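You operate a simulated robot arm through the tools that you are given. There is no shell and no other tool.

Carry out the task below with a simulated robot arm. There is one attempt and no reset: what you move stays moved.

Task
Seal the stub flange with the ring and the purple blank.
Fine: ring first; clamp shut, wing nut tight.

It is judged by the outcome, as a careful person would: the job done as asked, and still so three seconds after it is handed in. It fails if anything else is knocked over, pushed out of place, dropped, spilled or broken. Lids that push on must go on centred and level and be pressed home; caps that screw on are set level and turned clockwise until they are tight.

Robot
A 6-joint arm with a two-finger parallel gripper, fixed in place. Base frame: the origin is on the floor under the middle of its stand, x ahead of it, y to its left, z up; the work surface is at about z = 0.85. Units: m, degrees, N and s.
With the tool pointing down near the work surface it reaches from about 0.26 to 0.68 m from the base axis. Its first joint turns from -66.0 to 66.0 degrees. Payload 2.9 kg.
The TCP is the grasp point between the finger pads, 0.03 m short of the fingertips. In the tool frame z runs along the fingers and y along their closing line. Largest opening 0.11 m; finger width 0.02, thickness 0.01; the body of the gripper, 0.048 by 0.112 m, starts 0.055 m behind the TCP.
Orientation is that of the tool frame in the base frame, as a unit quaternion [w, x, y, z]. With the fingers straight down and closing along the base's y, the tool's x points along the base's -x, its y along +y and its z along -z.

Tools
- The arm moves only by the tool step_arm. Its argument "targets" is a list that holds one entry, the list of rows, each a list of 6 numbers: the shift along the tool's x, y, z in units of 200 mm (1.0 is 200 mm), then the turn, a rotation vector about the tool's x, y, z in units of 180 degrees (1.0 is 180 degrees). In form: [[[dx, dy, dz, ax, ay, az], ...]]. A call has 1 to 20 rows; each row is the pose to reach, as a shift and turn from the pose commanded when the call began, along the tool's axes at that moment. "gripper" is the gripper command, from -1 (shut) to 1 (fully open), values between in proportion, set as the call begins (left out, the last holds). A call with a number of a shift or a turn outside -1 to 1 is refused whole. Rows are played at 5 a second. More than 0.05 m and 8.6 degrees between two rows, or a gripper value outside its range, and nothing of the call is played. A pose out of reach is approached as far as the arm can. The call stops where the force on the tool passes 40 N (or 10 N more than at its start, if that is more) or the arm is blocked; 0.2 s more then pass. The fingers move at their own pace (about 0.108 m/s each) and stop on an object; they squeeze with about 45 N. The grip force told is the motor's: it shows also when the fingers shut on nothing. Time passes only in rows, and 0.2 s behind the last, so rows that repeat a pose let the fingers close. It gives the time, the measured TCP pose, the force on the tool (base axes), the opening and the grip force at its end, in the units of the frame above (readings bear some noise), with the torque about the TCP (base axes, N m) and any sound that the robot's microphone picked up.
- Cameras (640 x 400 px; columns grow to the right, rows downward): "scene" is fixed at [0.0774, 0.4263, 1.4023]; the picture's right is [-0.79, -0.62, 0.00], its down [-0.23, 0.30, -0.93] and it looks along [0.57, -0.73, -0.38] (base axes); focal length 371 px, centre (320, 200). "wrist" rides on the gripper at [0.072, 0.017, -0.103] in the tool frame; the picture's right is [-0.23, 0.97, 0.00], its down [-0.76, -0.18, -0.62] and it looks along [-0.61, -0.14, 0.78] (tool axes); focal length 222 px, centre (320, 200). There is no depth. A picture from a camera that has moved, and an enlarged one, comes with that camera's place and axes in the base frame and with its lens.
- get_image(camera): a new picture of that camera. It takes no simulated time.
- enlarge(camera, box): a new picture of the part [left, top, right, bottom] of that camera's present view, enlarged. It takes no simulated time.
- job_done(): hands the job in; it is judged then, once.

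Nothing tells you positions but the pictures and the camera data. Unless the task says otherwise, let go and move clear before handing in.

The tools are called after "Request:" by a JSON object that holds its "op" and its "data". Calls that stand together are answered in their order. step_arm: Moves the arm, as the interface text tells. Its arguments: {"type":"object","properties":{"targets":{"type":"array"},"gripper":{"type":"number"}},"required":["targets"]} The other tools are called the same way: get_image (camera) takes a picture; enlarge (camera, box) takes an enlarged picture of a part of a camera's view; job_done () hands the job in.

At the start:

```text
time_s: 0.0
position: [0.3256, -0.1629, 1.2311]
ee_rot: [0.0, 0.0, 1.0, 0.0]
ft_force: [0.2, 1.0, -0.5]
wrist_torque: [0.03, -0.01, 0.01]
width: 0.1101
gripper_force: 0.1
```

scene: 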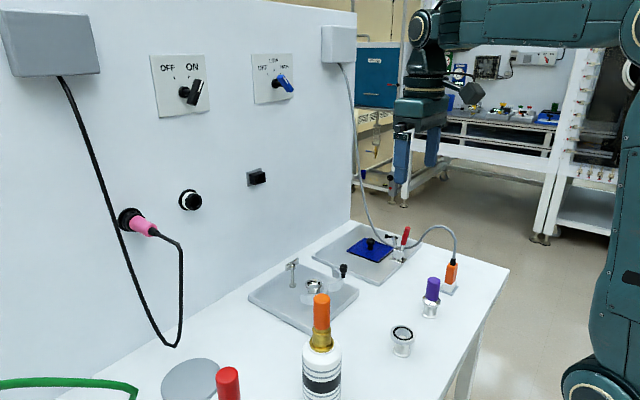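
wrist: 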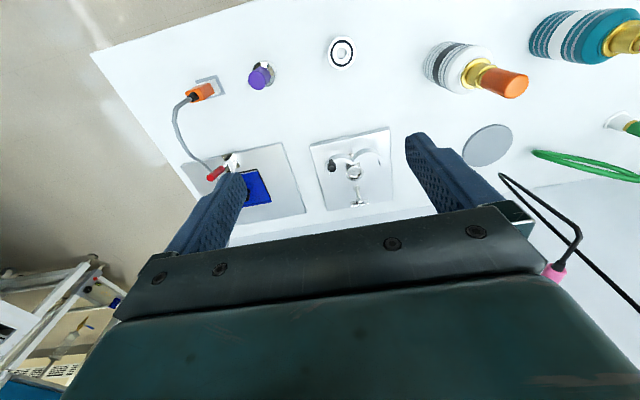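

I see a bench with a plate holding a stub flange and a clamp, a purple-topped blank, and a black-and-white ring. I'll enlarge the views before moving anything.

Request:
{"op": "enlarge", "data": {"camera": "scene", "box": [240, 240, 400, 340]}}

Request:
{"op": "enlarge", "data": {"camera": "scene", "box": [360, 260, 480, 370]}}

Request:
{"op": "enlarge", "data": {"camera": "wrist", "box": [290, 110, 410, 220]}}

Request:
{"op": "enlarge", "data": {"camera": "wrist", "box": [170, 20, 370, 145]}}

```text
4.00 times, centred on (320, 290) of scene
camera zoom: at [0.0774, 0.4263, 1.4023], right [-0.79, -0.62, 0.0], down [-0.23, 0.3, -0.93], along [0.57, -0.73, -0.38], focal length 1484 px, centre (320, -160)
```

zoom: 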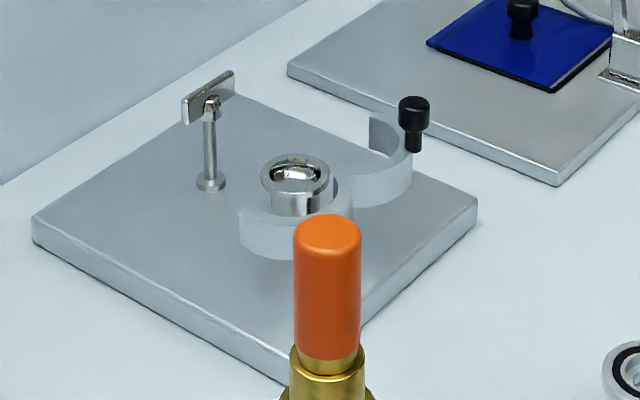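

```text
3.64 times, centred on (420, 315) of scene
camera zoom: at [0.0774, 0.4263, 1.4023], right [-0.79, -0.62, 0.0], down [-0.23, 0.3, -0.93], along [0.57, -0.73, -0.38], focal length 1349 px, centre (-44, -218)
```

zoom: 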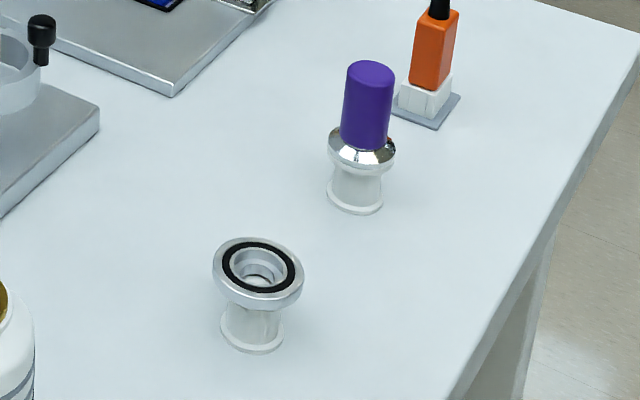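

```text
3.64 times, centred on (350, 165) of wrist
camera zoom: at [0.2522, -0.146, 1.334], right [0.23, 0.97, 0.0], down [0.76, -0.18, 0.62], along [0.61, -0.14, -0.78], focal length 808 px, centre (211, 327)
```

zoom: 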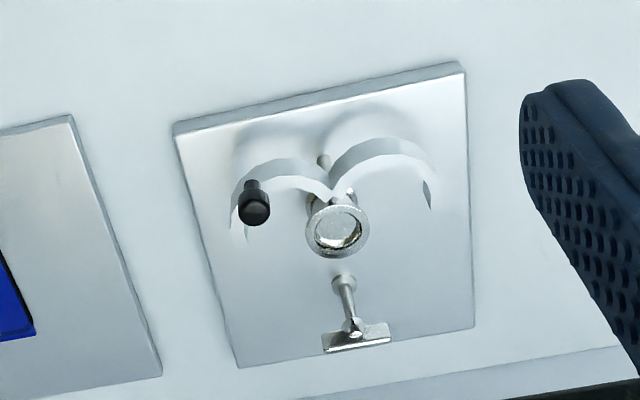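

```text
3.20 times, centred on (270, 82) of wrist
camera zoom: at [0.2522, -0.146, 1.334], right [0.23, 0.97, 0.0], down [0.76, -0.18, 0.62], along [0.61, -0.14, -0.78], focal length 711 px, centre (480, 576)
```

zoom: 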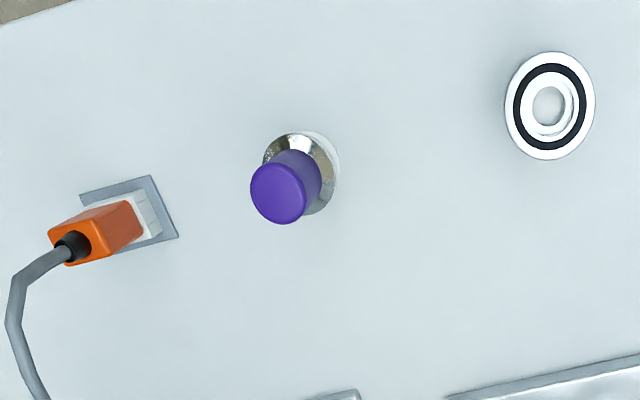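

The stub looks to be at about (0.53, -0.13, 0.90), the ring at about (0.30, -0.12, 0.89) and the purple blank at about (0.30, -0.26), with its top at 0.94. I'll move above the fixture to see how the clamp works.

Request:
{"op": "step_arm", "data": {"targets": [[[-0.08, 0.02, 0.09, 0, 0, 0], [-0.17, 0.04, 0.18, 0, 0, 0], [-0.26, 0.06, 0.27, 0, 0, 0], [-0.35, 0.08, 0.36, 0, 0, 0], [-0.44, 0.1, 0.45, 0, 0, 0], [-0.53, 0.12, 0.54, 0, 0, 0], [-0.62, 0.14, 0.63, 0, 0, 0], [-0.7, 0.165, 0.7, 0, 0, 0], [-0.7, 0.165, 0.7, 0, 0, 0]]], "gripper": 1}}

```text
time_s: 2.0
position: [0.4648, -0.1289, 1.0924]
ee_rot: [0.0, 0.0, 1.0, 0.0]
ft_force: [-0.3, -0.4, 0.0]
wrist_torque: [0.01, -0.03, 0.03]
width: 0.1102
gripper_force: 0.1
```

The arm is now above and slightly short of the fixture. I'll take close pictures of it.

Request:
{"op": "get_image", "data": {"camera": "wrist"}}

Request:
{"op": "enlarge", "data": {"camera": "wrist", "box": [220, 60, 420, 185]}}

Request:
{"op": "get_image", "data": {"camera": "scene"}}

```text
taken
camera wrist: at [0.3923, -0.1118, 1.1946], right [0.23, 0.97, 0.0], down [0.76, -0.18, 0.62], along [0.61, -0.14, -0.78], focal length 222 px, centre (320, 200)
```

wrist: 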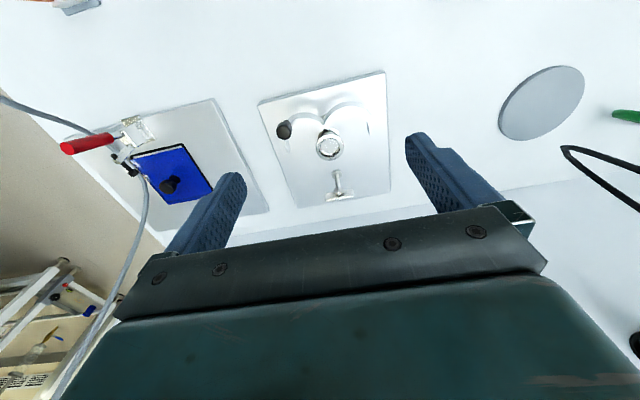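

```text
3.20 times, centred on (320, 122) of wrist
camera zoom: at [0.3923, -0.1118, 1.1946], right [0.23, 0.97, 0.0], down [0.76, -0.18, 0.62], along [0.61, -0.14, -0.78], focal length 711 px, centre (320, 448)
```

zoom: 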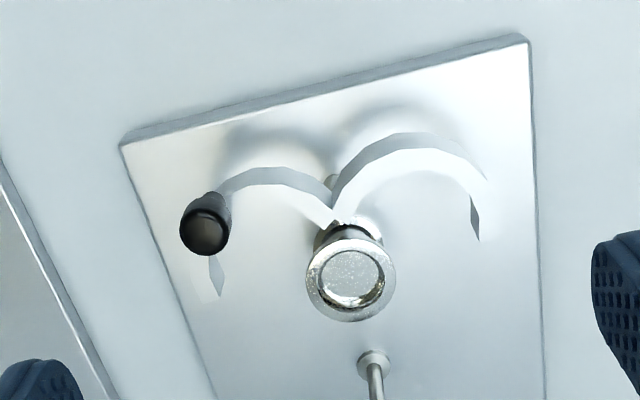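

```text
taken
```

scene: 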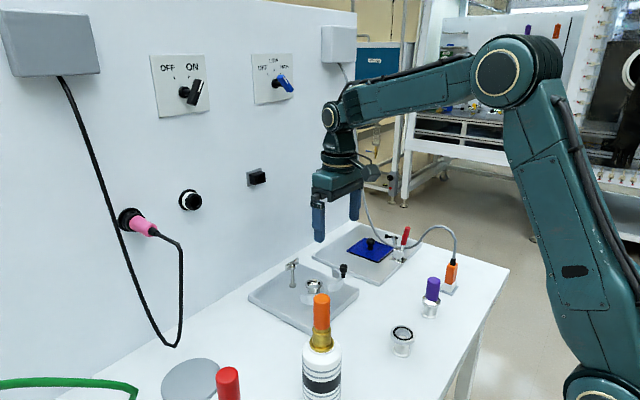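

The clamp is two half-rings hinged on the base side of the stub, with a black handle on the -y half, and a wing-bar nut on a post at about (0.60, -0.13). Next I'll look closely at the ring and the blank.

Request:
{"op": "step_arm", "data": {"targets": [[[0.13, -0.02, 0.0, 0, 0, 0], [0.26, -0.04, 0.05, 0, 0, 0], [0.39, -0.06, 0.12, 0, 0, 0], [0.52, -0.08, 0.2, 0, 0, 0], [0.65, -0.1, 0.28, 0, 0, 0], [0.77, -0.1, 0.35, 0, 0, 0], [0.77, -0.1, 0.35, 0, 0, 0]]], "gripper": 1}}

Request:
{"op": "get_image", "data": {"camera": "wrist"}}

Request:
{"op": "enlarge", "data": {"camera": "wrist", "box": [290, 70, 418, 150]}}

Request:
{"op": "enlarge", "data": {"camera": "wrist", "box": [150, 80, 278, 160]}}

Request:
{"op": "enlarge", "data": {"camera": "scene", "box": [376, 310, 440, 350]}}

Request:
{"op": "enlarge", "data": {"camera": "scene", "box": [398, 270, 462, 310]}}

Request:
{"op": "enlarge", "data": {"camera": "scene", "box": [270, 250, 366, 310]}}

```text
time_s: 3.6
position: [0.3104, -0.15, 1.0198]
ee_rot: [0.0, 0.0, 1.0, 0.0]
ft_force: [0.0, -0.5, -0.1]
wrist_torque: [-0.01, 0.01, -0.01]
width: 0.11
gripper_force: 0.2
```

```text
taken
camera wrist: at [0.2385, -0.1325, 1.1236], right [0.23, 0.97, 0.0], down [0.76, -0.18, 0.62], along [0.61, -0.14, -0.78], focal length 222 px, centre (320, 200)
```

wrist: 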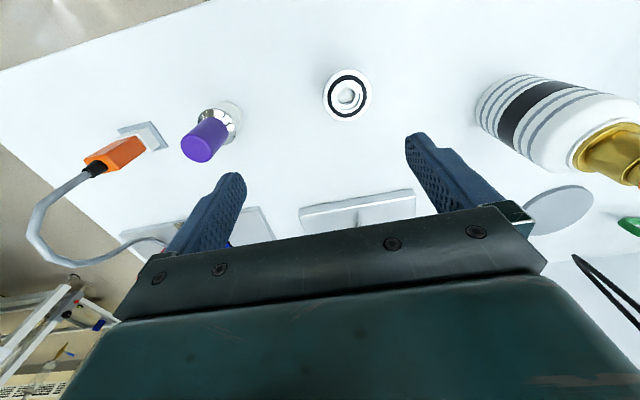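

```text
5.00 times, centred on (354, 110) of wrist
camera zoom: at [0.2385, -0.1325, 1.1236], right [0.23, 0.97, 0.0], down [0.76, -0.18, 0.62], along [0.61, -0.14, -0.78], focal length 1111 px, centre (150, 650)
```

zoom: 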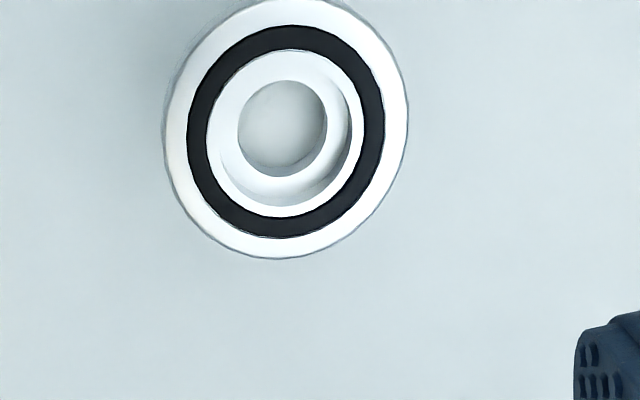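

```text
5.00 times, centred on (214, 120) of wrist
camera zoom: at [0.2385, -0.1325, 1.1236], right [0.23, 0.97, 0.0], down [0.76, -0.18, 0.62], along [0.61, -0.14, -0.78], focal length 1111 px, centre (850, 600)
```

zoom: 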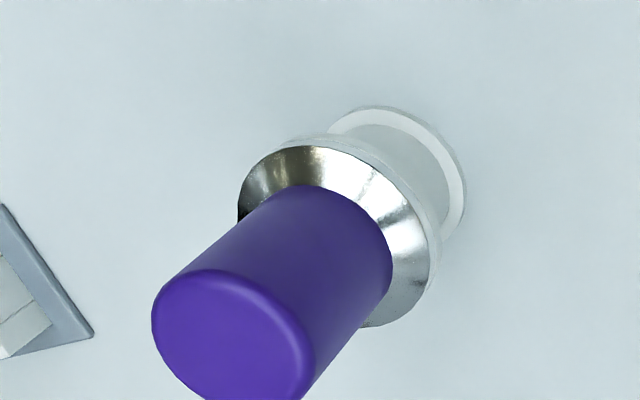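

```text
10.00 times, centred on (408, 330) of scene
camera zoom: at [0.0774, 0.4263, 1.4023], right [-0.79, -0.62, 0.0], down [-0.23, 0.3, -0.93], along [0.57, -0.73, -0.38], focal length 3710 px, centre (-560, -1100)
```

zoom: 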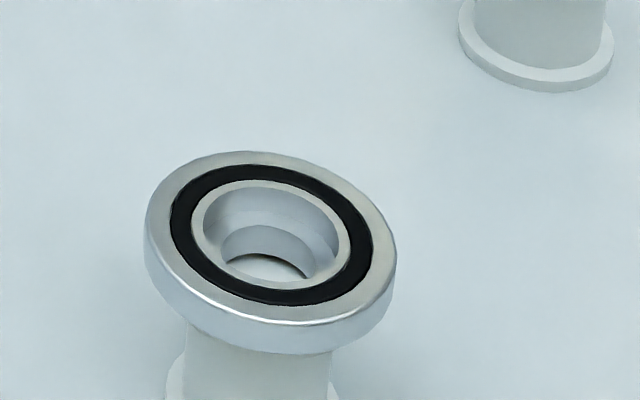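

```text
10.00 times, centred on (430, 290) of scene
camera zoom: at [0.0774, 0.4263, 1.4023], right [-0.79, -0.62, 0.0], down [-0.23, 0.3, -0.93], along [0.57, -0.73, -0.38], focal length 3710 px, centre (-780, -700)
```

zoom: 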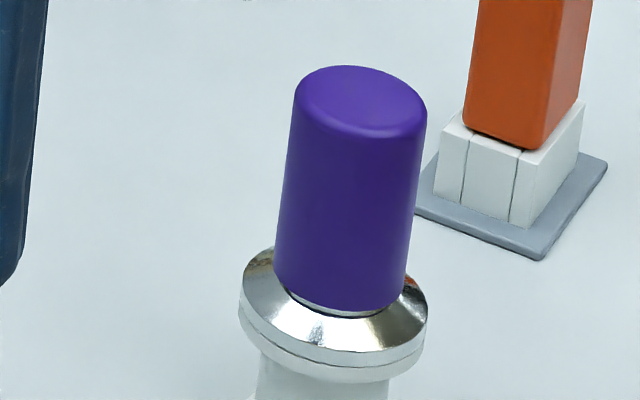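

```text
6.67 times, centred on (318, 280) of scene
camera zoom: at [0.0774, 0.4263, 1.4023], right [-0.79, -0.62, 0.0], down [-0.23, 0.3, -0.93], along [0.57, -0.73, -0.38], focal length 2474 px, centre (333, -333)
```

zoom: 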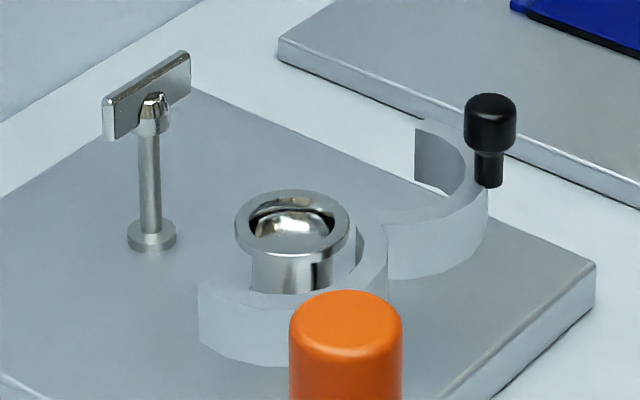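

The ring's top is at about (0.300, -0.120, 0.890), with an outer diameter near 0.05 and a thickness near 6 mm. The blank's knob is about 28 mm across. I'll line up above the ring and check.

Request:
{"op": "step_arm", "data": {"targets": [[[0.03, 0.08, 0.1, 0, 0, 0], [0.055, 0.15, 0.2, 0, 0, 0], [0.055, 0.15, 0.3, 0, 0, 0], [0.055, 0.15, 0.3, 0, 0, 0]]], "gripper": 0.6}}

Request:
{"op": "get_image", "data": {"camera": "wrist"}}

Request:
{"op": "enlarge", "data": {"camera": "wrist", "box": [224, 70, 416, 190]}}

Request:
{"op": "enlarge", "data": {"camera": "scene", "box": [350, 270, 446, 360]}}

```text
time_s: 4.6
position: [0.3002, -0.1211, 0.9616]
ee_rot: [0.001, 0.0, 1.0, 0.0]
ft_force: [-0.5, -0.5, 0.8]
wrist_torque: [-0.03, 0.02, -0.03]
width: 0.088
gripper_force: 0.1
```

```text
taken
camera wrist: at [0.2274, -0.1046, 1.0642], right [0.23, 0.97, 0.0], down [0.76, -0.18, 0.62], along [0.61, -0.14, -0.78], focal length 222 px, centre (320, 200)
```

wrist: 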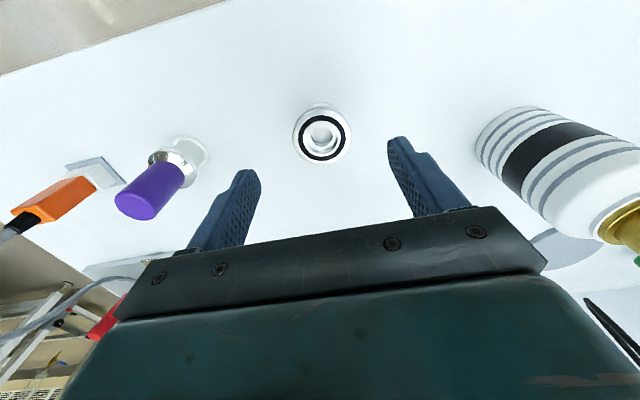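

```text
3.33 times, centred on (320, 130) of wrist
camera zoom: at [0.2274, -0.1046, 1.0642], right [0.23, 0.97, 0.0], down [0.76, -0.18, 0.62], along [0.61, -0.14, -0.78], focal length 740 px, centre (320, 433)
```

zoom: 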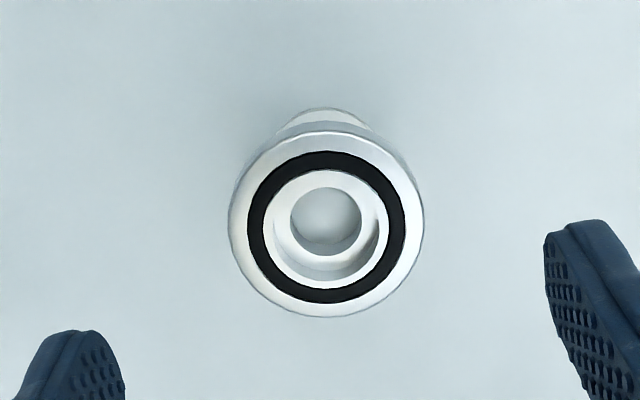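

```text
4.44 times, centred on (398, 315) of scene
camera zoom: at [0.0774, 0.4263, 1.4023], right [-0.79, -0.62, 0.0], down [-0.23, 0.3, -0.93], along [0.57, -0.73, -0.38], focal length 1649 px, centre (-27, -311)
```

zoom: 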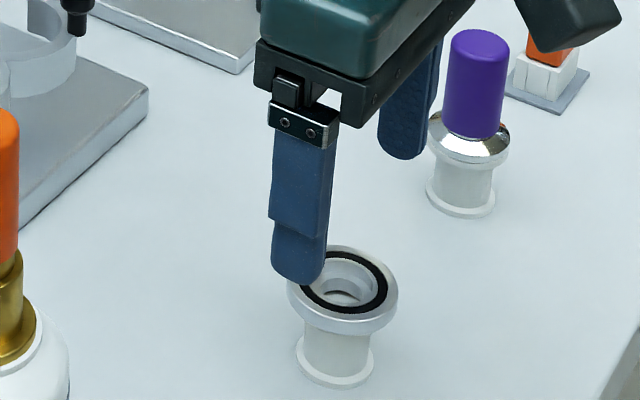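

The ring centre lines up with the TCP to within about 1 mm. I'll descend to z of about 0.905 and close on the ring.

Request:
{"op": "step_arm", "data": {"targets": [[[0.0, 0.004, 0.1, 0, 0, 0], [0.0, 0.004, 0.2, 0, 0, 0], [0.0, 0.004, 0.28, 0, 0, 0], [0.0, 0.004, 0.28, 0, 0, 0]]], "gripper": 0.6}}

Request:
{"op": "step_arm", "data": {"targets": [[[0, 0, 0, 0, 0, 0], [0, 0, 0, 0, 0, 0], [0, 0, 0, 0, 0, 0], [0, 0, 0, 0, 0, 0]]], "gripper": -1}}

Request:
{"op": "get_image", "data": {"camera": "wrist"}}

Request:
{"op": "enlarge", "data": {"camera": "scene", "box": [350, 270, 446, 360]}}

```text
time_s: 5.6
position: [0.2989, -0.1203, 0.9041]
ee_rot: [0.0, 0.0, 1.0, 0.0]
ft_force: [-0.1, -0.4, 0.1]
wrist_torque: [0.02, 0.02, -0.01]
width: 0.0878
gripper_force: 0.1
```

```text
time_s: 6.6
position: [0.2987, -0.1196, 0.9044]
ee_rot: [-0.001, 0.0, 1.0, 0.001]
ft_force: [0.0, 1.7, -3.0]
wrist_torque: [0.04, -0.03, 0.0]
width: 0.0466
gripper_force: 45.0
```

```text
taken
camera wrist: at [0.2262, -0.1035, 1.0081], right [0.23, 0.97, 0.0], down [0.76, -0.18, 0.62], along [0.61, -0.14, -0.78], focal length 222 px, centre (320, 200)
```

wrist: 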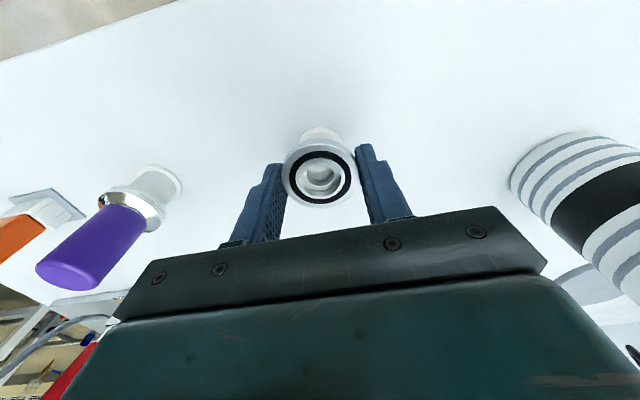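

```text
4.44 times, centred on (398, 315) of scene
camera zoom: at [0.0774, 0.4263, 1.4022], right [-0.79, -0.62, 0.0], down [-0.23, 0.3, -0.93], along [0.57, -0.73, -0.38], focal length 1649 px, centre (-27, -311)
```

zoom: 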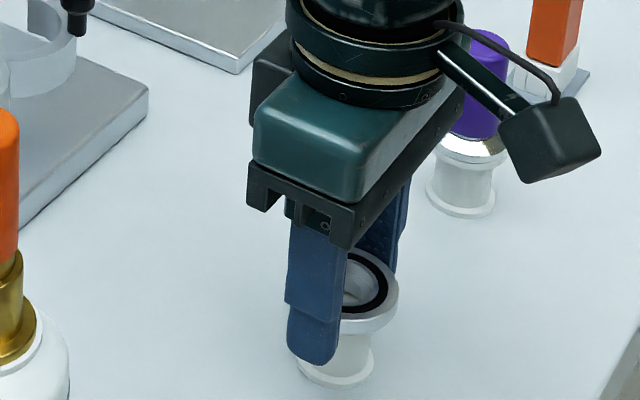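

The ring is gripped with a width of 0.0466 and 45 N. I'll lift it and check that it stays level.

Request:
{"op": "step_arm", "data": {"targets": [[[0, 0, -0.05, 0, 0, 0], [0, 0, -0.15, 0, 0, 0], [0, 0, -0.3, 0, 0, 0], [0, 0, -0.45, 0, 0, 0], [0, 0, -0.5, 0, 0, 0], [0, 0, -0.5, 0, 0, 0]]]}}

Request:
{"op": "enlarge", "data": {"camera": "wrist", "box": [240, 110, 400, 210]}}

Request:
{"op": "enlarge", "data": {"camera": "scene", "box": [350, 220, 446, 350]}}

```text
time_s: 8.0
position: [0.2983, -0.12, 1.0055]
ee_rot: [0.001, -0.001, 1.0, 0.0]
ft_force: [-0.4, -0.3, -0.5]
wrist_torque: [0.0, -0.01, 0.01]
width: 0.0467
gripper_force: 44.7
```

```text
4.00 times, centred on (320, 160) of wrist
camera zoom: at [0.2258, -0.103, 1.1083], right [0.23, 0.97, 0.0], down [0.76, -0.18, 0.62], along [0.61, -0.14, -0.78], focal length 888 px, centre (320, 360)
```

zoom: 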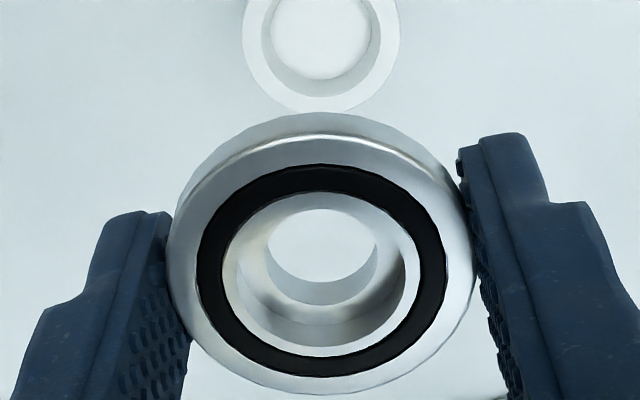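

```text
3.08 times, centred on (398, 285) of scene
camera zoom: at [0.0774, 0.4263, 1.4023], right [-0.79, -0.62, 0.0], down [-0.23, 0.3, -0.93], along [0.57, -0.73, -0.38], focal length 1142 px, centre (80, -62)
```

zoom: 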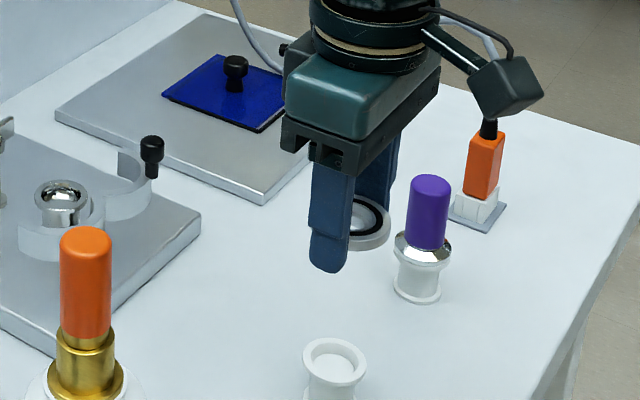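

The ring is held level, with its centre about 1.5 mm ahead of the TCP. I'll carry it toward the stub at a safe height.

Request:
{"op": "step_arm", "data": {"targets": [[[-0.1, -0.01, 0, 0, 0, 0], [-0.25, -0.02, 0, 0, 0, 0], [-0.4, -0.03, 0, 0, 0, 0], [-0.55, -0.04, 0, 0, 0, 0], [-0.7, -0.05, 0, 0, 0, 0], [-0.85, -0.057, 0, 0, 0, 0], [-0.95, -0.057, 0, 0, 0, 0], [-0.95, -0.057, 0, 0, 0, 0]]]}}

Request:
{"op": "enlarge", "data": {"camera": "wrist", "box": [200, 20, 440, 200]}}

Request:
{"op": "enlarge", "data": {"camera": "scene", "box": [250, 220, 378, 320]}}

```text
time_s: 9.8
position: [0.491, -0.1308, 1.0043]
ee_rot: [-0.001, 0.0, 1.0, -0.001]
ft_force: [0.3, -0.3, -0.5]
wrist_torque: [0.0, 0.0, 0.04]
width: 0.0464
gripper_force: 44.9
```

```text
2.22 times, centred on (320, 110) of wrist
camera zoom: at [0.4184, -0.1135, 1.108], right [0.23, 0.97, 0.0], down [0.76, -0.18, 0.62], along [0.61, -0.14, -0.78], focal length 494 px, centre (320, 400)
```

zoom: 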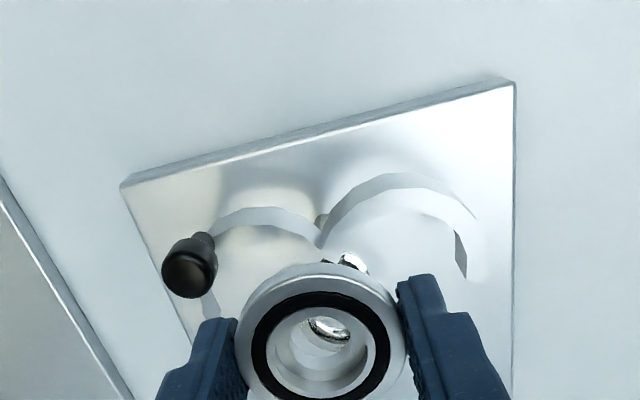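

```text
4.00 times, centred on (314, 270) of scene
camera zoom: at [0.0774, 0.4263, 1.4023], right [-0.79, -0.62, 0.0], down [-0.23, 0.3, -0.93], along [0.57, -0.73, -0.38], focal length 1484 px, centre (344, -80)
```

zoom: 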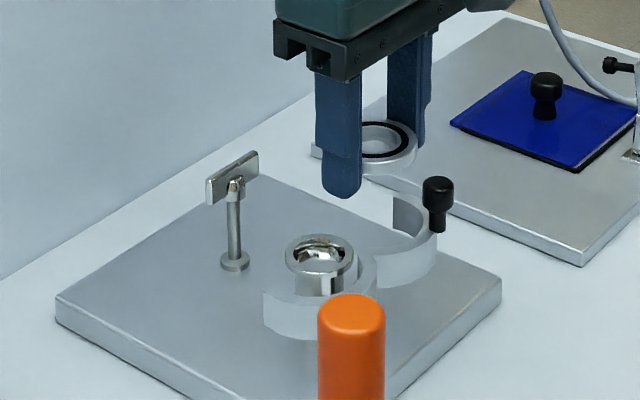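

The ring is approaching the stub and the clamp halves are open and clear of it. I'll move directly above the stub and come down a little to check alignment.

Request:
{"op": "step_arm", "data": {"targets": [[[-0.1, 0, 0, 0, 0, 0], [-0.1975, 0, 0.05, 0, 0, 0], [-0.1975, 0, 0.15, 0, 0, 0], [-0.1975, 0, 0.25, 0, 0, 0], [-0.1975, 0, 0.25, 0, 0, 0]]]}}

Request:
{"op": "enlarge", "data": {"camera": "wrist", "box": [240, 90, 400, 200]}}

Request:
{"op": "enlarge", "data": {"camera": "scene", "box": [270, 230, 366, 310]}}

```text
time_s: 11.0
position: [0.5301, -0.1305, 0.9549]
ee_rot: [0.0, 0.001, 1.0, 0.0]
ft_force: [-0.4, 1.2, -0.5]
wrist_torque: [-0.01, 0.0, -0.02]
width: 0.0468
gripper_force: 44.3
```

```text
3.64 times, centred on (320, 145) of wrist
camera zoom: at [0.4567, -0.114, 1.0578], right [0.23, 0.97, 0.0], down [0.76, -0.18, 0.62], along [0.61, -0.14, -0.78], focal length 808 px, centre (320, 400)
```

zoom: 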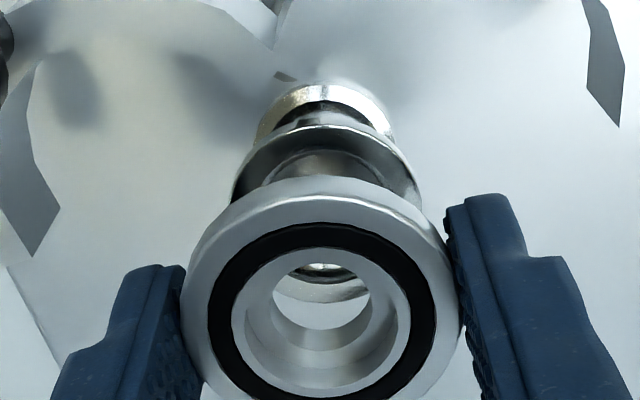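

```text
5.00 times, centred on (318, 270) of scene
camera zoom: at [0.0774, 0.4263, 1.4023], right [-0.79, -0.62, 0.0], down [-0.23, 0.3, -0.93], along [0.57, -0.73, -0.38], focal length 1855 px, centre (330, -150)
```

zoom: 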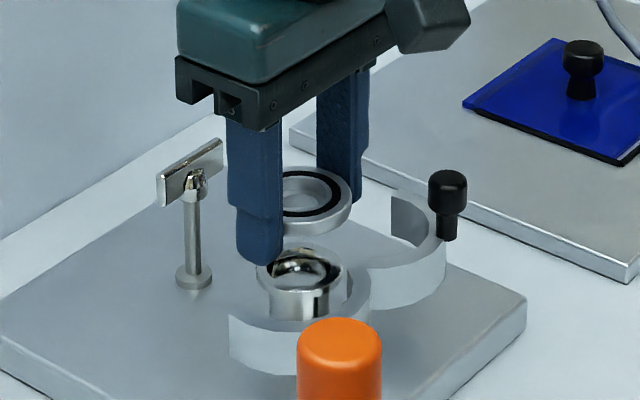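

The ring sits just above the stub. I'll zoom in tightly to check centring before lowering.

Request:
{"op": "enlarge", "data": {"camera": "wrist", "box": [284, 104, 364, 154]}}

Request:
{"op": "enlarge", "data": {"camera": "scene", "box": [296, 260, 360, 300]}}

```text
8.00 times, centred on (324, 129) of wrist
camera zoom: at [0.4567, -0.114, 1.0578], right [0.23, 0.97, 0.0], down [0.76, -0.18, 0.62], along [0.61, -0.14, -0.78], focal length 1777 px, centre (288, 768)
```

zoom: 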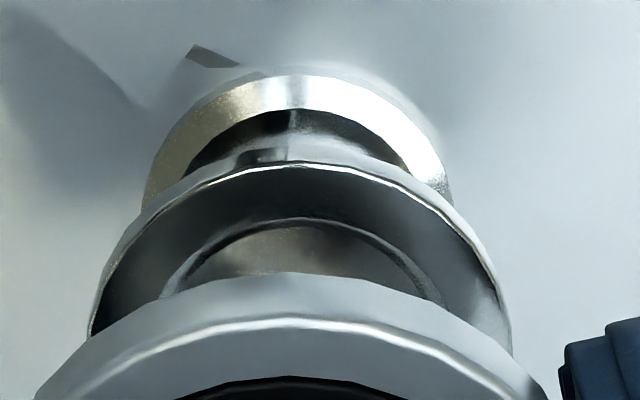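

```text
10.00 times, centred on (328, 280) of scene
camera zoom: at [0.0774, 0.4263, 1.4023], right [-0.79, -0.62, 0.0], down [-0.23, 0.3, -0.93], along [0.57, -0.73, -0.38], focal length 3710 px, centre (240, -600)
```

zoom: 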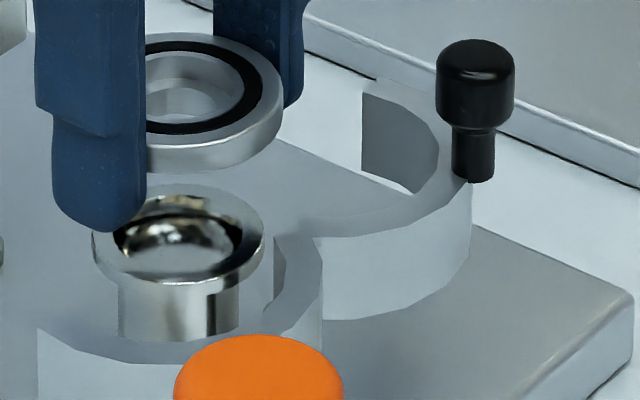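

The ring is within about 1 mm of centre. I'll apply a small correction and lower it to just above contact.

Request:
{"op": "step_arm", "data": {"targets": [[[-0.003, 0.0045, 0.03, 0, 0, 0], [-0.003, 0.0045, 0.08, 0, 0, 0], [-0.003, 0.0045, 0.13, 0, 0, 0], [-0.003, 0.0045, 0.15, 0, 0, 0], [-0.003, 0.0045, 0.15, 0, 0, 0]]]}}

Request:
{"op": "enlarge", "data": {"camera": "wrist", "box": [240, 90, 400, 200]}}

Request:
{"op": "enlarge", "data": {"camera": "scene", "box": [280, 245, 360, 295]}}

```text
time_s: 12.2
position: [0.531, -0.1312, 0.9262]
ee_rot: [0.0, -0.001, 1.0, 0.0]
ft_force: [-0.9, -1.9, 2.3]
wrist_torque: [-0.06, 0.02, -0.01]
width: 0.0466
gripper_force: 45.0
```

```text
3.64 times, centred on (320, 145) of wrist
camera zoom: at [0.4571, -0.1133, 1.0283], right [0.23, 0.97, 0.0], down [0.76, -0.18, 0.62], along [0.61, -0.14, -0.78], focal length 808 px, centre (320, 400)
```

zoom: 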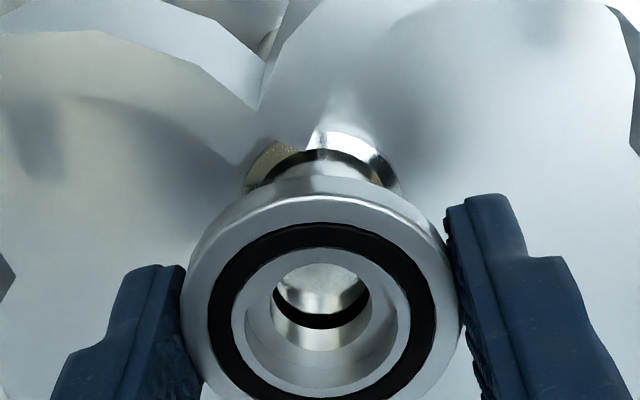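

```text
8.00 times, centred on (320, 270) of scene
camera zoom: at [0.0773, 0.4262, 1.4023], right [-0.79, -0.62, 0.0], down [-0.23, 0.3, -0.93], along [0.57, -0.73, -0.38], focal length 2968 px, centre (320, -360)
```

zoom: 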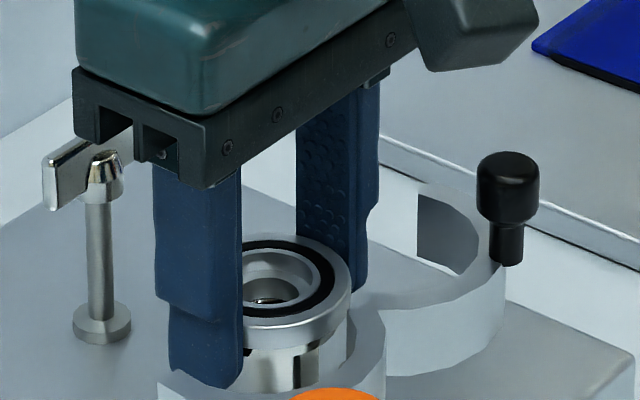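

The ring is nearly down, with perhaps a first light contact. I'll lower in 1 mm steps and watch the force.

Request:
{"op": "step_arm", "data": {"targets": [[[0, 0, 0.005, 0, 0, 0], [0, 0, 0.01, 0, 0, 0], [0, 0, 0.01, 0, 0, 0]]]}}

```text
time_s: 13.0
position: [0.5296, -0.1309, 0.9241]
ee_rot: [0.001, 0.001, 1.0, -0.001]
ft_force: [-9.0, -4.5, 19.6]
wrist_torque: [-0.06, 0.28, 0.01]
width: 0.0467
gripper_force: 45.2
```

The ring has touched, with a sideways push toward -x and -y, so its lower lip is probably catching the edge of the bore. I'll lift 1 mm and ease it that way.

Request:
{"op": "step_arm", "data": {"targets": [[[0, 0, -0.005, 0, 0, 0], [0.004, -0.002, -0.005, 0, 0, 0], [0.004, -0.002, -0.005, 0, 0, 0]]]}}

Request:
{"op": "enlarge", "data": {"camera": "wrist", "box": [284, 120, 364, 200]}}

Request:
{"op": "enlarge", "data": {"camera": "scene", "box": [300, 260, 348, 300]}}

```text
time_s: 13.8
position: [0.5314, -0.1292, 0.9243]
ee_rot: [0.001, 0.0, 1.0, 0.0]
ft_force: [4.5, -6.5, 13.3]
wrist_torque: [-0.07, 0.13, 0.04]
width: 0.0467
gripper_force: 44.9
```

```text
5.00 times, centred on (324, 160) of wrist
camera zoom: at [0.4569, -0.1132, 1.0272], right [0.23, 0.97, 0.0], down [0.76, -0.18, 0.63], along [0.61, -0.14, -0.78], focal length 1111 px, centre (300, 400)
```

zoom: 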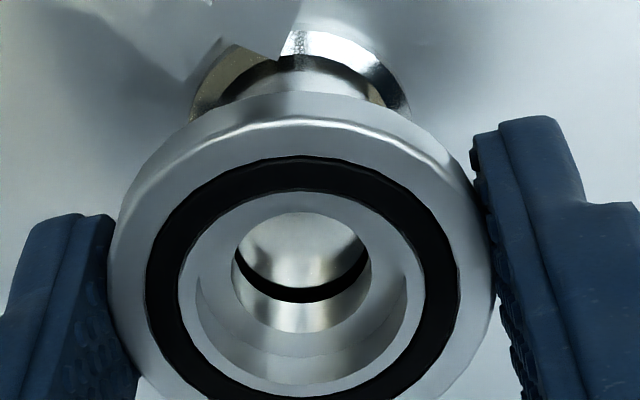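

```text
10.00 times, centred on (324, 280) of scene
camera zoom: at [0.0773, 0.4262, 1.4023], right [-0.79, -0.62, 0.0], down [-0.23, 0.3, -0.93], along [0.57, -0.73, -0.38], focal length 3710 px, centre (280, -600)
```

zoom: 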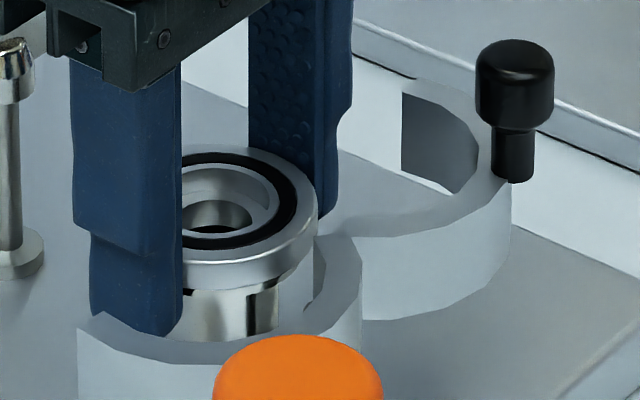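

The scene view shows the ring roughly flush on the flange. I'll re-read the forces here and press slightly more to tell a seated contact from an edge contact.

Request:
{"op": "step_arm", "data": {"targets": [[[-0.001, 0, 0, 0, 0, 0], [-0.001, 0, 0, 0, 0, 0]]]}}

Request:
{"op": "step_arm", "data": {"targets": [[[0, 0, 0.003, 0, 0, 0], [0, 0, 0.006, 0, 0, 0], [0, 0, 0.006, 0, 0, 0]]]}}

```text
time_s: 14.4
position: [0.5307, -0.1295, 0.9231]
ee_rot: [0.001, 0.001, 1.0, 0.0]
ft_force: [7.6, -4.7, 12.4]
wrist_torque: [-0.08, -0.04, 0.03]
width: 0.047
gripper_force: 44.9
```

```text
time_s: 15.2
position: [0.5298, -0.1301, 0.9241]
ee_rot: [0.002, 0.0, 1.0, 0.0]
ft_force: [-3.0, -2.1, 30.1]
wrist_torque: [-0.04, 0.17, -0.01]
width: 0.0466
gripper_force: 44.8
```

Contact is firm at z of about 0.924. I'll look closely for any gap under the ring.

Request:
{"op": "enlarge", "data": {"camera": "scene", "box": [308, 270, 340, 290]}}

Request:
{"op": "enlarge", "data": {"camera": "wrist", "box": [292, 150, 348, 185]}}

Request:
{"op": "enlarge", "data": {"camera": "wrist", "box": [280, 110, 360, 160]}}

```text
16.00 times, centred on (324, 280) of scene
camera zoom: at [0.0768, 0.4263, 1.4023], right [-0.79, -0.62, 0.0], down [-0.23, 0.3, -0.93], along [0.57, -0.73, -0.38], focal length 5936 px, centre (256, -1080)
```

zoom: 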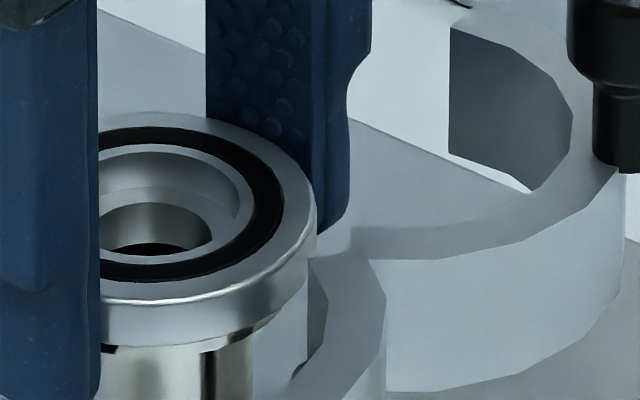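

```text
11.43 times, centred on (320, 168) of wrist
camera zoom: at [0.4567, -0.1128, 1.0272], right [0.23, 0.97, 0.0], down [0.76, -0.18, 0.62], along [0.61, -0.14, -0.78], focal length 2538 px, centre (320, 571)
```

zoom: 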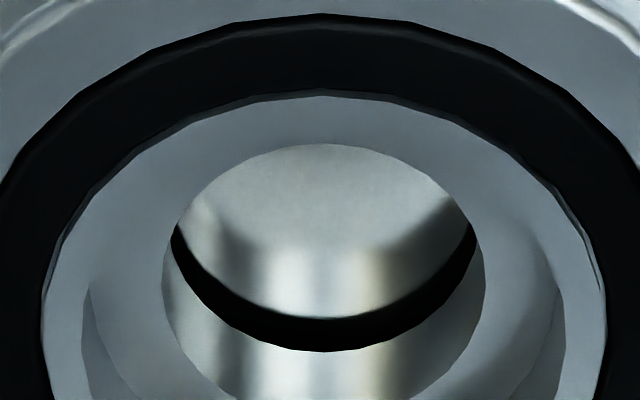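

```text
8.00 times, centred on (320, 135) of wrist
camera zoom: at [0.4567, -0.1128, 1.0272], right [0.23, 0.97, 0.0], down [0.76, -0.18, 0.62], along [0.61, -0.14, -0.78], focal length 1777 px, centre (320, 720)
```

zoom: 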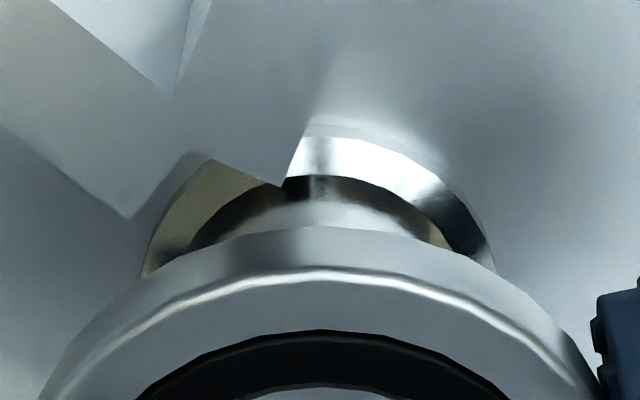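

The ring's lower edge is level with the flange top, so it is seated. I'll relax the downward push, then open just enough to clear the ring and the clamp tips.

Request:
{"op": "step_arm", "data": {"targets": [[[0, 0, -0.004, 0, 0, 0], [0, 0, -0.008, 0, 0, 0], [0, 0, -0.008, 0, 0, 0]]]}}

Request:
{"op": "step_arm", "data": {"targets": [[[0, 0, 0, 0, 0, 0], [0, 0, 0, 0, 0, 0], [0, 0, 0, 0, 0, 0]]], "gripper": 0.2}}

Request:
{"op": "enlarge", "data": {"camera": "wrist", "box": [240, 90, 400, 200]}}

Request:
{"op": "enlarge", "data": {"camera": "scene", "box": [308, 270, 340, 290]}}

```text
time_s: 16.0
position: [0.5305, -0.13, 0.9247]
ee_rot: [0.001, 0.0, 1.0, 0.0]
ft_force: [4.5, -0.1, 16.0]
wrist_torque: [-0.05, -0.1, -0.02]
width: 0.0465
gripper_force: 45.3
```

```text
time_s: 16.8
position: [0.5298, -0.13, 0.9244]
ee_rot: [0.001, 0.0, 1.0, 0.0]
ft_force: [-0.1, 0.8, 1.1]
wrist_torque: [0.0, 0.03, 0.0]
width: 0.0661
gripper_force: 0.1
```

```text
3.64 times, centred on (320, 145) of wrist
camera zoom: at [0.4566, -0.1132, 1.027], right [0.23, 0.97, 0.0], down [0.76, -0.18, 0.62], along [0.61, -0.14, -0.78], focal length 808 px, centre (320, 400)
```

zoom: 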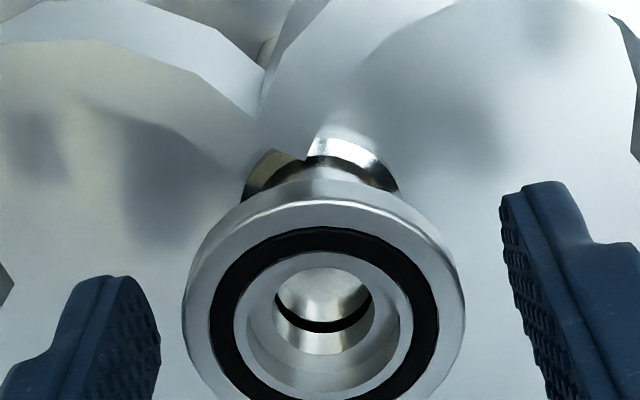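

```text
16.00 times, centred on (324, 280) of scene
camera zoom: at [0.0774, 0.4263, 1.4023], right [-0.79, -0.62, 0.0], down [-0.23, 0.3, -0.93], along [0.57, -0.73, -0.38], focal length 5936 px, centre (256, -1080)
```

zoom: 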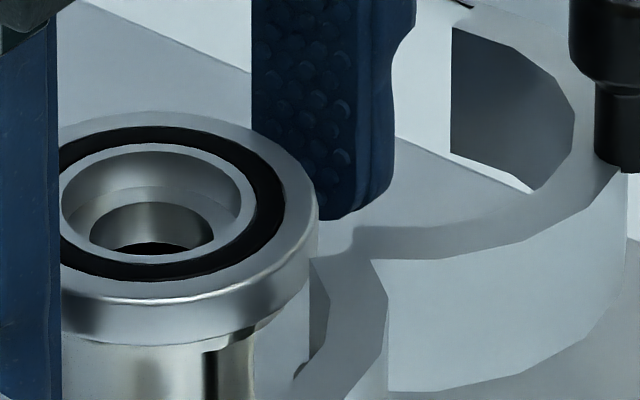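

The ring is released and sits level. I'll rise straight up and inspect it.

Request:
{"op": "step_arm", "data": {"targets": [[[0, 0, -0.05, 0, 0, 0], [0, 0, -0.15, 0, 0, 0], [0, 0, -0.3, 0, 0, 0], [0.1, 0, -0.42, 0, 0, 0], [0.2, 0, -0.5, 0, 0, 0], [0.2, 0, -0.5, 0, 0, 0]]]}}

Request:
{"op": "enlarge", "data": {"camera": "wrist", "box": [240, 60, 400, 160]}}

Request:
{"op": "enlarge", "data": {"camera": "scene", "box": [270, 250, 366, 310]}}

```text
time_s: 18.2
position: [0.4892, -0.1301, 1.0244]
ee_rot: [0.0, 0.0, 1.0, 0.0]
ft_force: [-0.5, 0.3, 0.3]
wrist_torque: [-0.01, 0.02, 0.05]
width: 0.0658
gripper_force: 0.1
```

```text
4.00 times, centred on (320, 110) of wrist
camera zoom: at [0.4166, -0.1136, 1.1278], right [0.23, 0.97, 0.0], down [0.76, -0.18, 0.62], along [0.61, -0.14, -0.78], focal length 888 px, centre (320, 560)
```

zoom: 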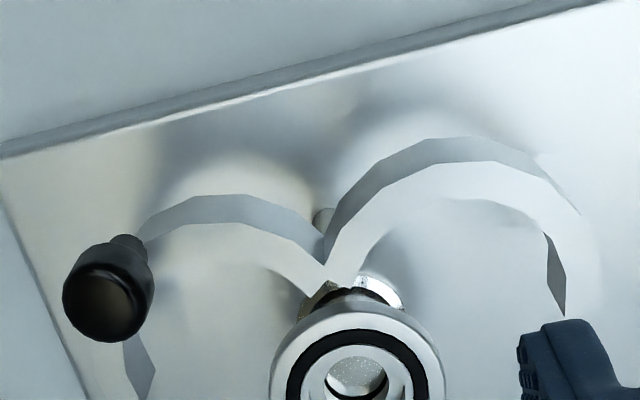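

```text
6.67 times, centred on (318, 280) of scene
camera zoom: at [0.0774, 0.4263, 1.4023], right [-0.79, -0.62, 0.0], down [-0.23, 0.3, -0.93], along [0.57, -0.73, -0.38], focal length 2474 px, centre (333, -333)
```

zoom: 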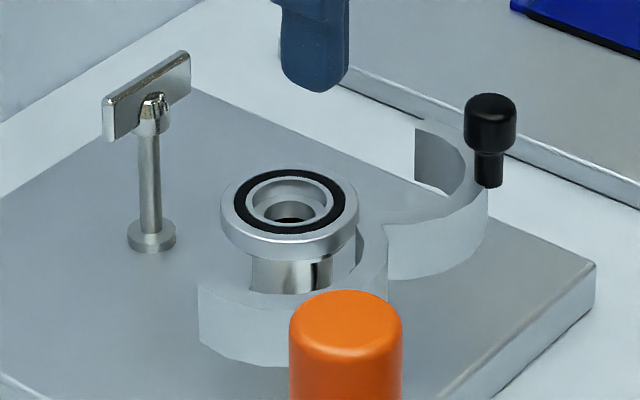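

The ring is seated level on the stub, centred near (0.532, -0.130). Next is the blank, so I'll go above it and refine its position.

Request:
{"op": "step_arm", "data": {"targets": [[[0.08, -0.05, -0.1, 0, 0, 0], [0.2, -0.14, -0.2, 0, 0, 0], [0.35, -0.24, -0.25, 0, 0, 0], [0.5, -0.35, -0.25, 0, 0, 0], [0.65, -0.45, -0.2, 0, 0, 0], [0.8, -0.55, -0.15, 0, 0, 0], [0.92, -0.64, -0.08, 0, 0, 0], [0.945, -0.657, -0.03, 0, 0, 0], [0.945, -0.657, -0.03, 0, 0, 0]]], "gripper": 0.1}}

Request:
{"op": "get_image", "data": {"camera": "wrist"}}

Request:
{"op": "enlarge", "data": {"camera": "wrist", "box": [240, 80, 400, 180]}}

Request:
{"op": "enlarge", "data": {"camera": "scene", "box": [370, 200, 498, 330]}}

```text
time_s: 20.2
position: [0.3001, -0.2617, 1.0321]
ee_rot: [0.0, 0.0, 1.0, 0.001]
ft_force: [-0.4, -0.5, 0.1]
wrist_torque: [0.06, -0.01, 0.02]
width: 0.0602
gripper_force: 0.1
```

```text
taken
camera wrist: at [0.2267, -0.2453, 1.1348], right [0.23, 0.97, 0.0], down [0.76, -0.18, 0.62], along [0.61, -0.14, -0.78], focal length 222 px, centre (320, 200)
```

wrist: 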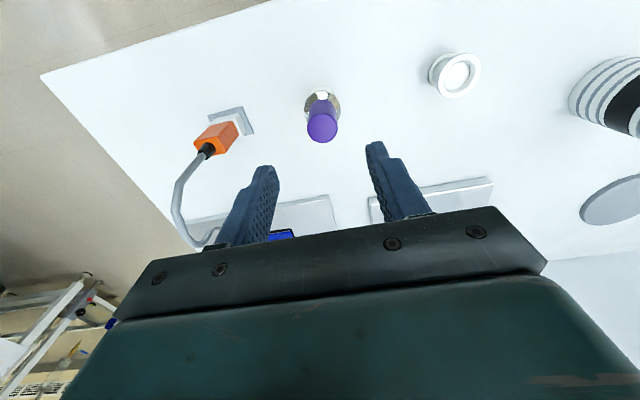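

```text
4.00 times, centred on (320, 130) of wrist
camera zoom: at [0.2267, -0.2453, 1.1348], right [0.23, 0.97, 0.0], down [0.76, -0.18, 0.62], along [0.61, -0.14, -0.78], focal length 888 px, centre (320, 480)
```

zoom: 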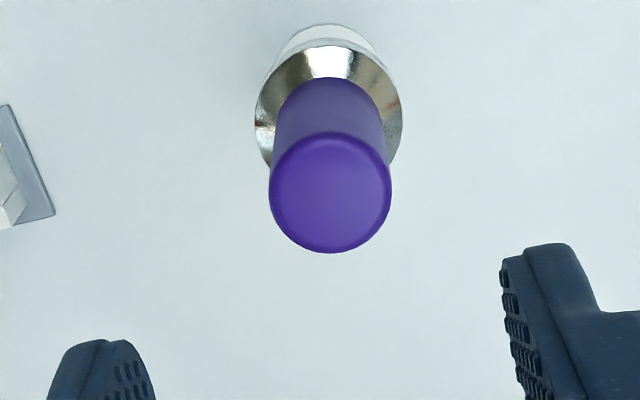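

```text
3.08 times, centred on (434, 265) of scene
camera zoom: at [0.0774, 0.4263, 1.4023], right [-0.79, -0.62, 0.0], down [-0.23, 0.3, -0.93], along [0.57, -0.73, -0.38], focal length 1142 px, centre (-31, 0)
```

zoom: 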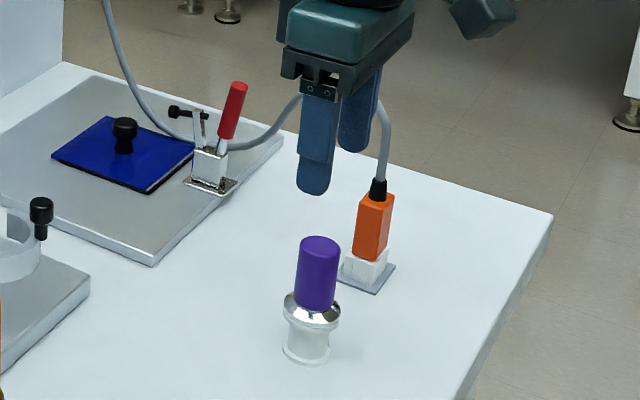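

The blank's knob is at about (0.300, -0.2597) and the cable and plug are well clear. I'll descend over the knob and grip it.

Request:
{"op": "step_arm", "data": {"targets": [[[0, 0.01, 0.1, 0, 0, 0], [0, 0.01, 0.25, 0, 0, 0], [0, 0.01, 0.38, 0, 0, 0], [0, 0.01, 0.47, 0, 0, 0], [0, 0.01, 0.51, 0, 0, 0], [0, 0.01, 0.51, 0, 0, 0]]], "gripper": 0.1}}

Request:
{"op": "enlarge", "data": {"camera": "scene", "box": [390, 230, 486, 330]}}

Request:
{"op": "enlarge", "data": {"camera": "wrist", "box": [240, 100, 400, 210]}}

```text
time_s: 21.6
position: [0.3018, -0.2586, 0.9287]
ee_rot: [0.0, 0.001, 1.0, 0.0]
ft_force: [1.1, -0.2, 0.1]
wrist_torque: [-0.02, 0.01, -0.01]
width: 0.0604
gripper_force: 0.1
```

```text
4.00 times, centred on (438, 280) of scene
camera zoom: at [0.0774, 0.4263, 1.4023], right [-0.79, -0.62, 0.0], down [-0.23, 0.3, -0.93], along [0.57, -0.73, -0.38], focal length 1484 px, centre (-152, -120)
```

zoom: 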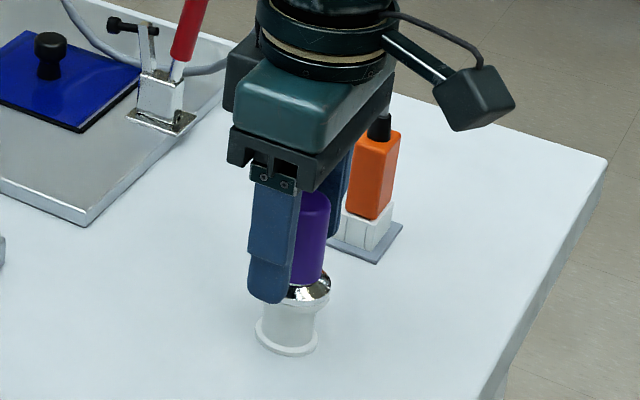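

```text
3.64 times, centred on (320, 155) of wrist
camera zoom: at [0.2282, -0.2419, 1.032], right [0.23, 0.97, 0.0], down [0.76, -0.18, 0.62], along [0.61, -0.14, -0.78], focal length 808 px, centre (320, 364)
```

zoom: 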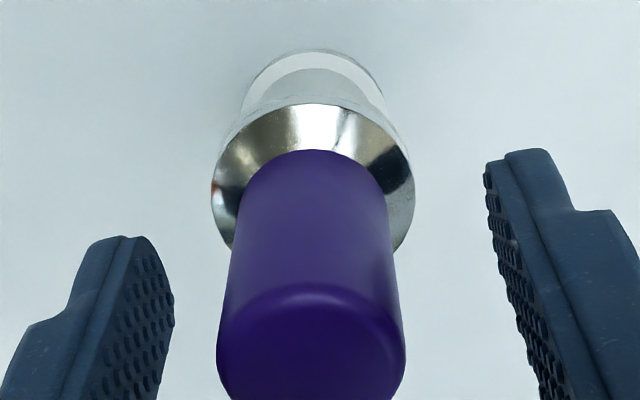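

The knob sits about 1 mm off the finger centre, so I'll make a small correction and then close.

Request:
{"op": "step_arm", "data": {"targets": [[[0.006, -0.005, 0, 0, 0, 0], [0.006, -0.005, 0, 0, 0, 0]]], "gripper": 0.1}}

Request:
{"op": "step_arm", "data": {"targets": [[[0, 0, 0, 0, 0, 0], [0, 0, 0, 0, 0, 0], [0, 0, 0, 0, 0, 0]]], "gripper": -1}}

Request:
{"op": "enlarge", "data": {"camera": "wrist", "box": [240, 100, 400, 210]}}

```text
time_s: 22.2
position: [0.3001, -0.26, 0.9307]
ee_rot: [0.0, 0.0, 1.0, -0.001]
ft_force: [-0.2, 0.6, 0.2]
wrist_torque: [-0.02, 0.01, -0.03]
width: 0.0604
gripper_force: 0.1
```

```text
time_s: 23.0
position: [0.3003, -0.2599, 0.9289]
ee_rot: [0.0, 0.0, 1.0, 0.0]
ft_force: [-0.5, -0.8, 0.5]
wrist_torque: [-0.06, -0.02, -0.01]
width: 0.0268
gripper_force: 45.4
```

```text
3.64 times, centred on (320, 155) of wrist
camera zoom: at [0.2271, -0.2432, 1.0325], right [0.23, 0.97, 0.0], down [0.76, -0.18, 0.62], along [0.61, -0.14, -0.78], focal length 808 px, centre (320, 364)
```

zoom: 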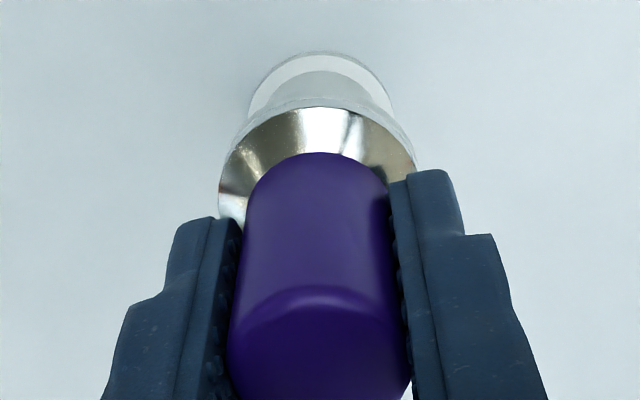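

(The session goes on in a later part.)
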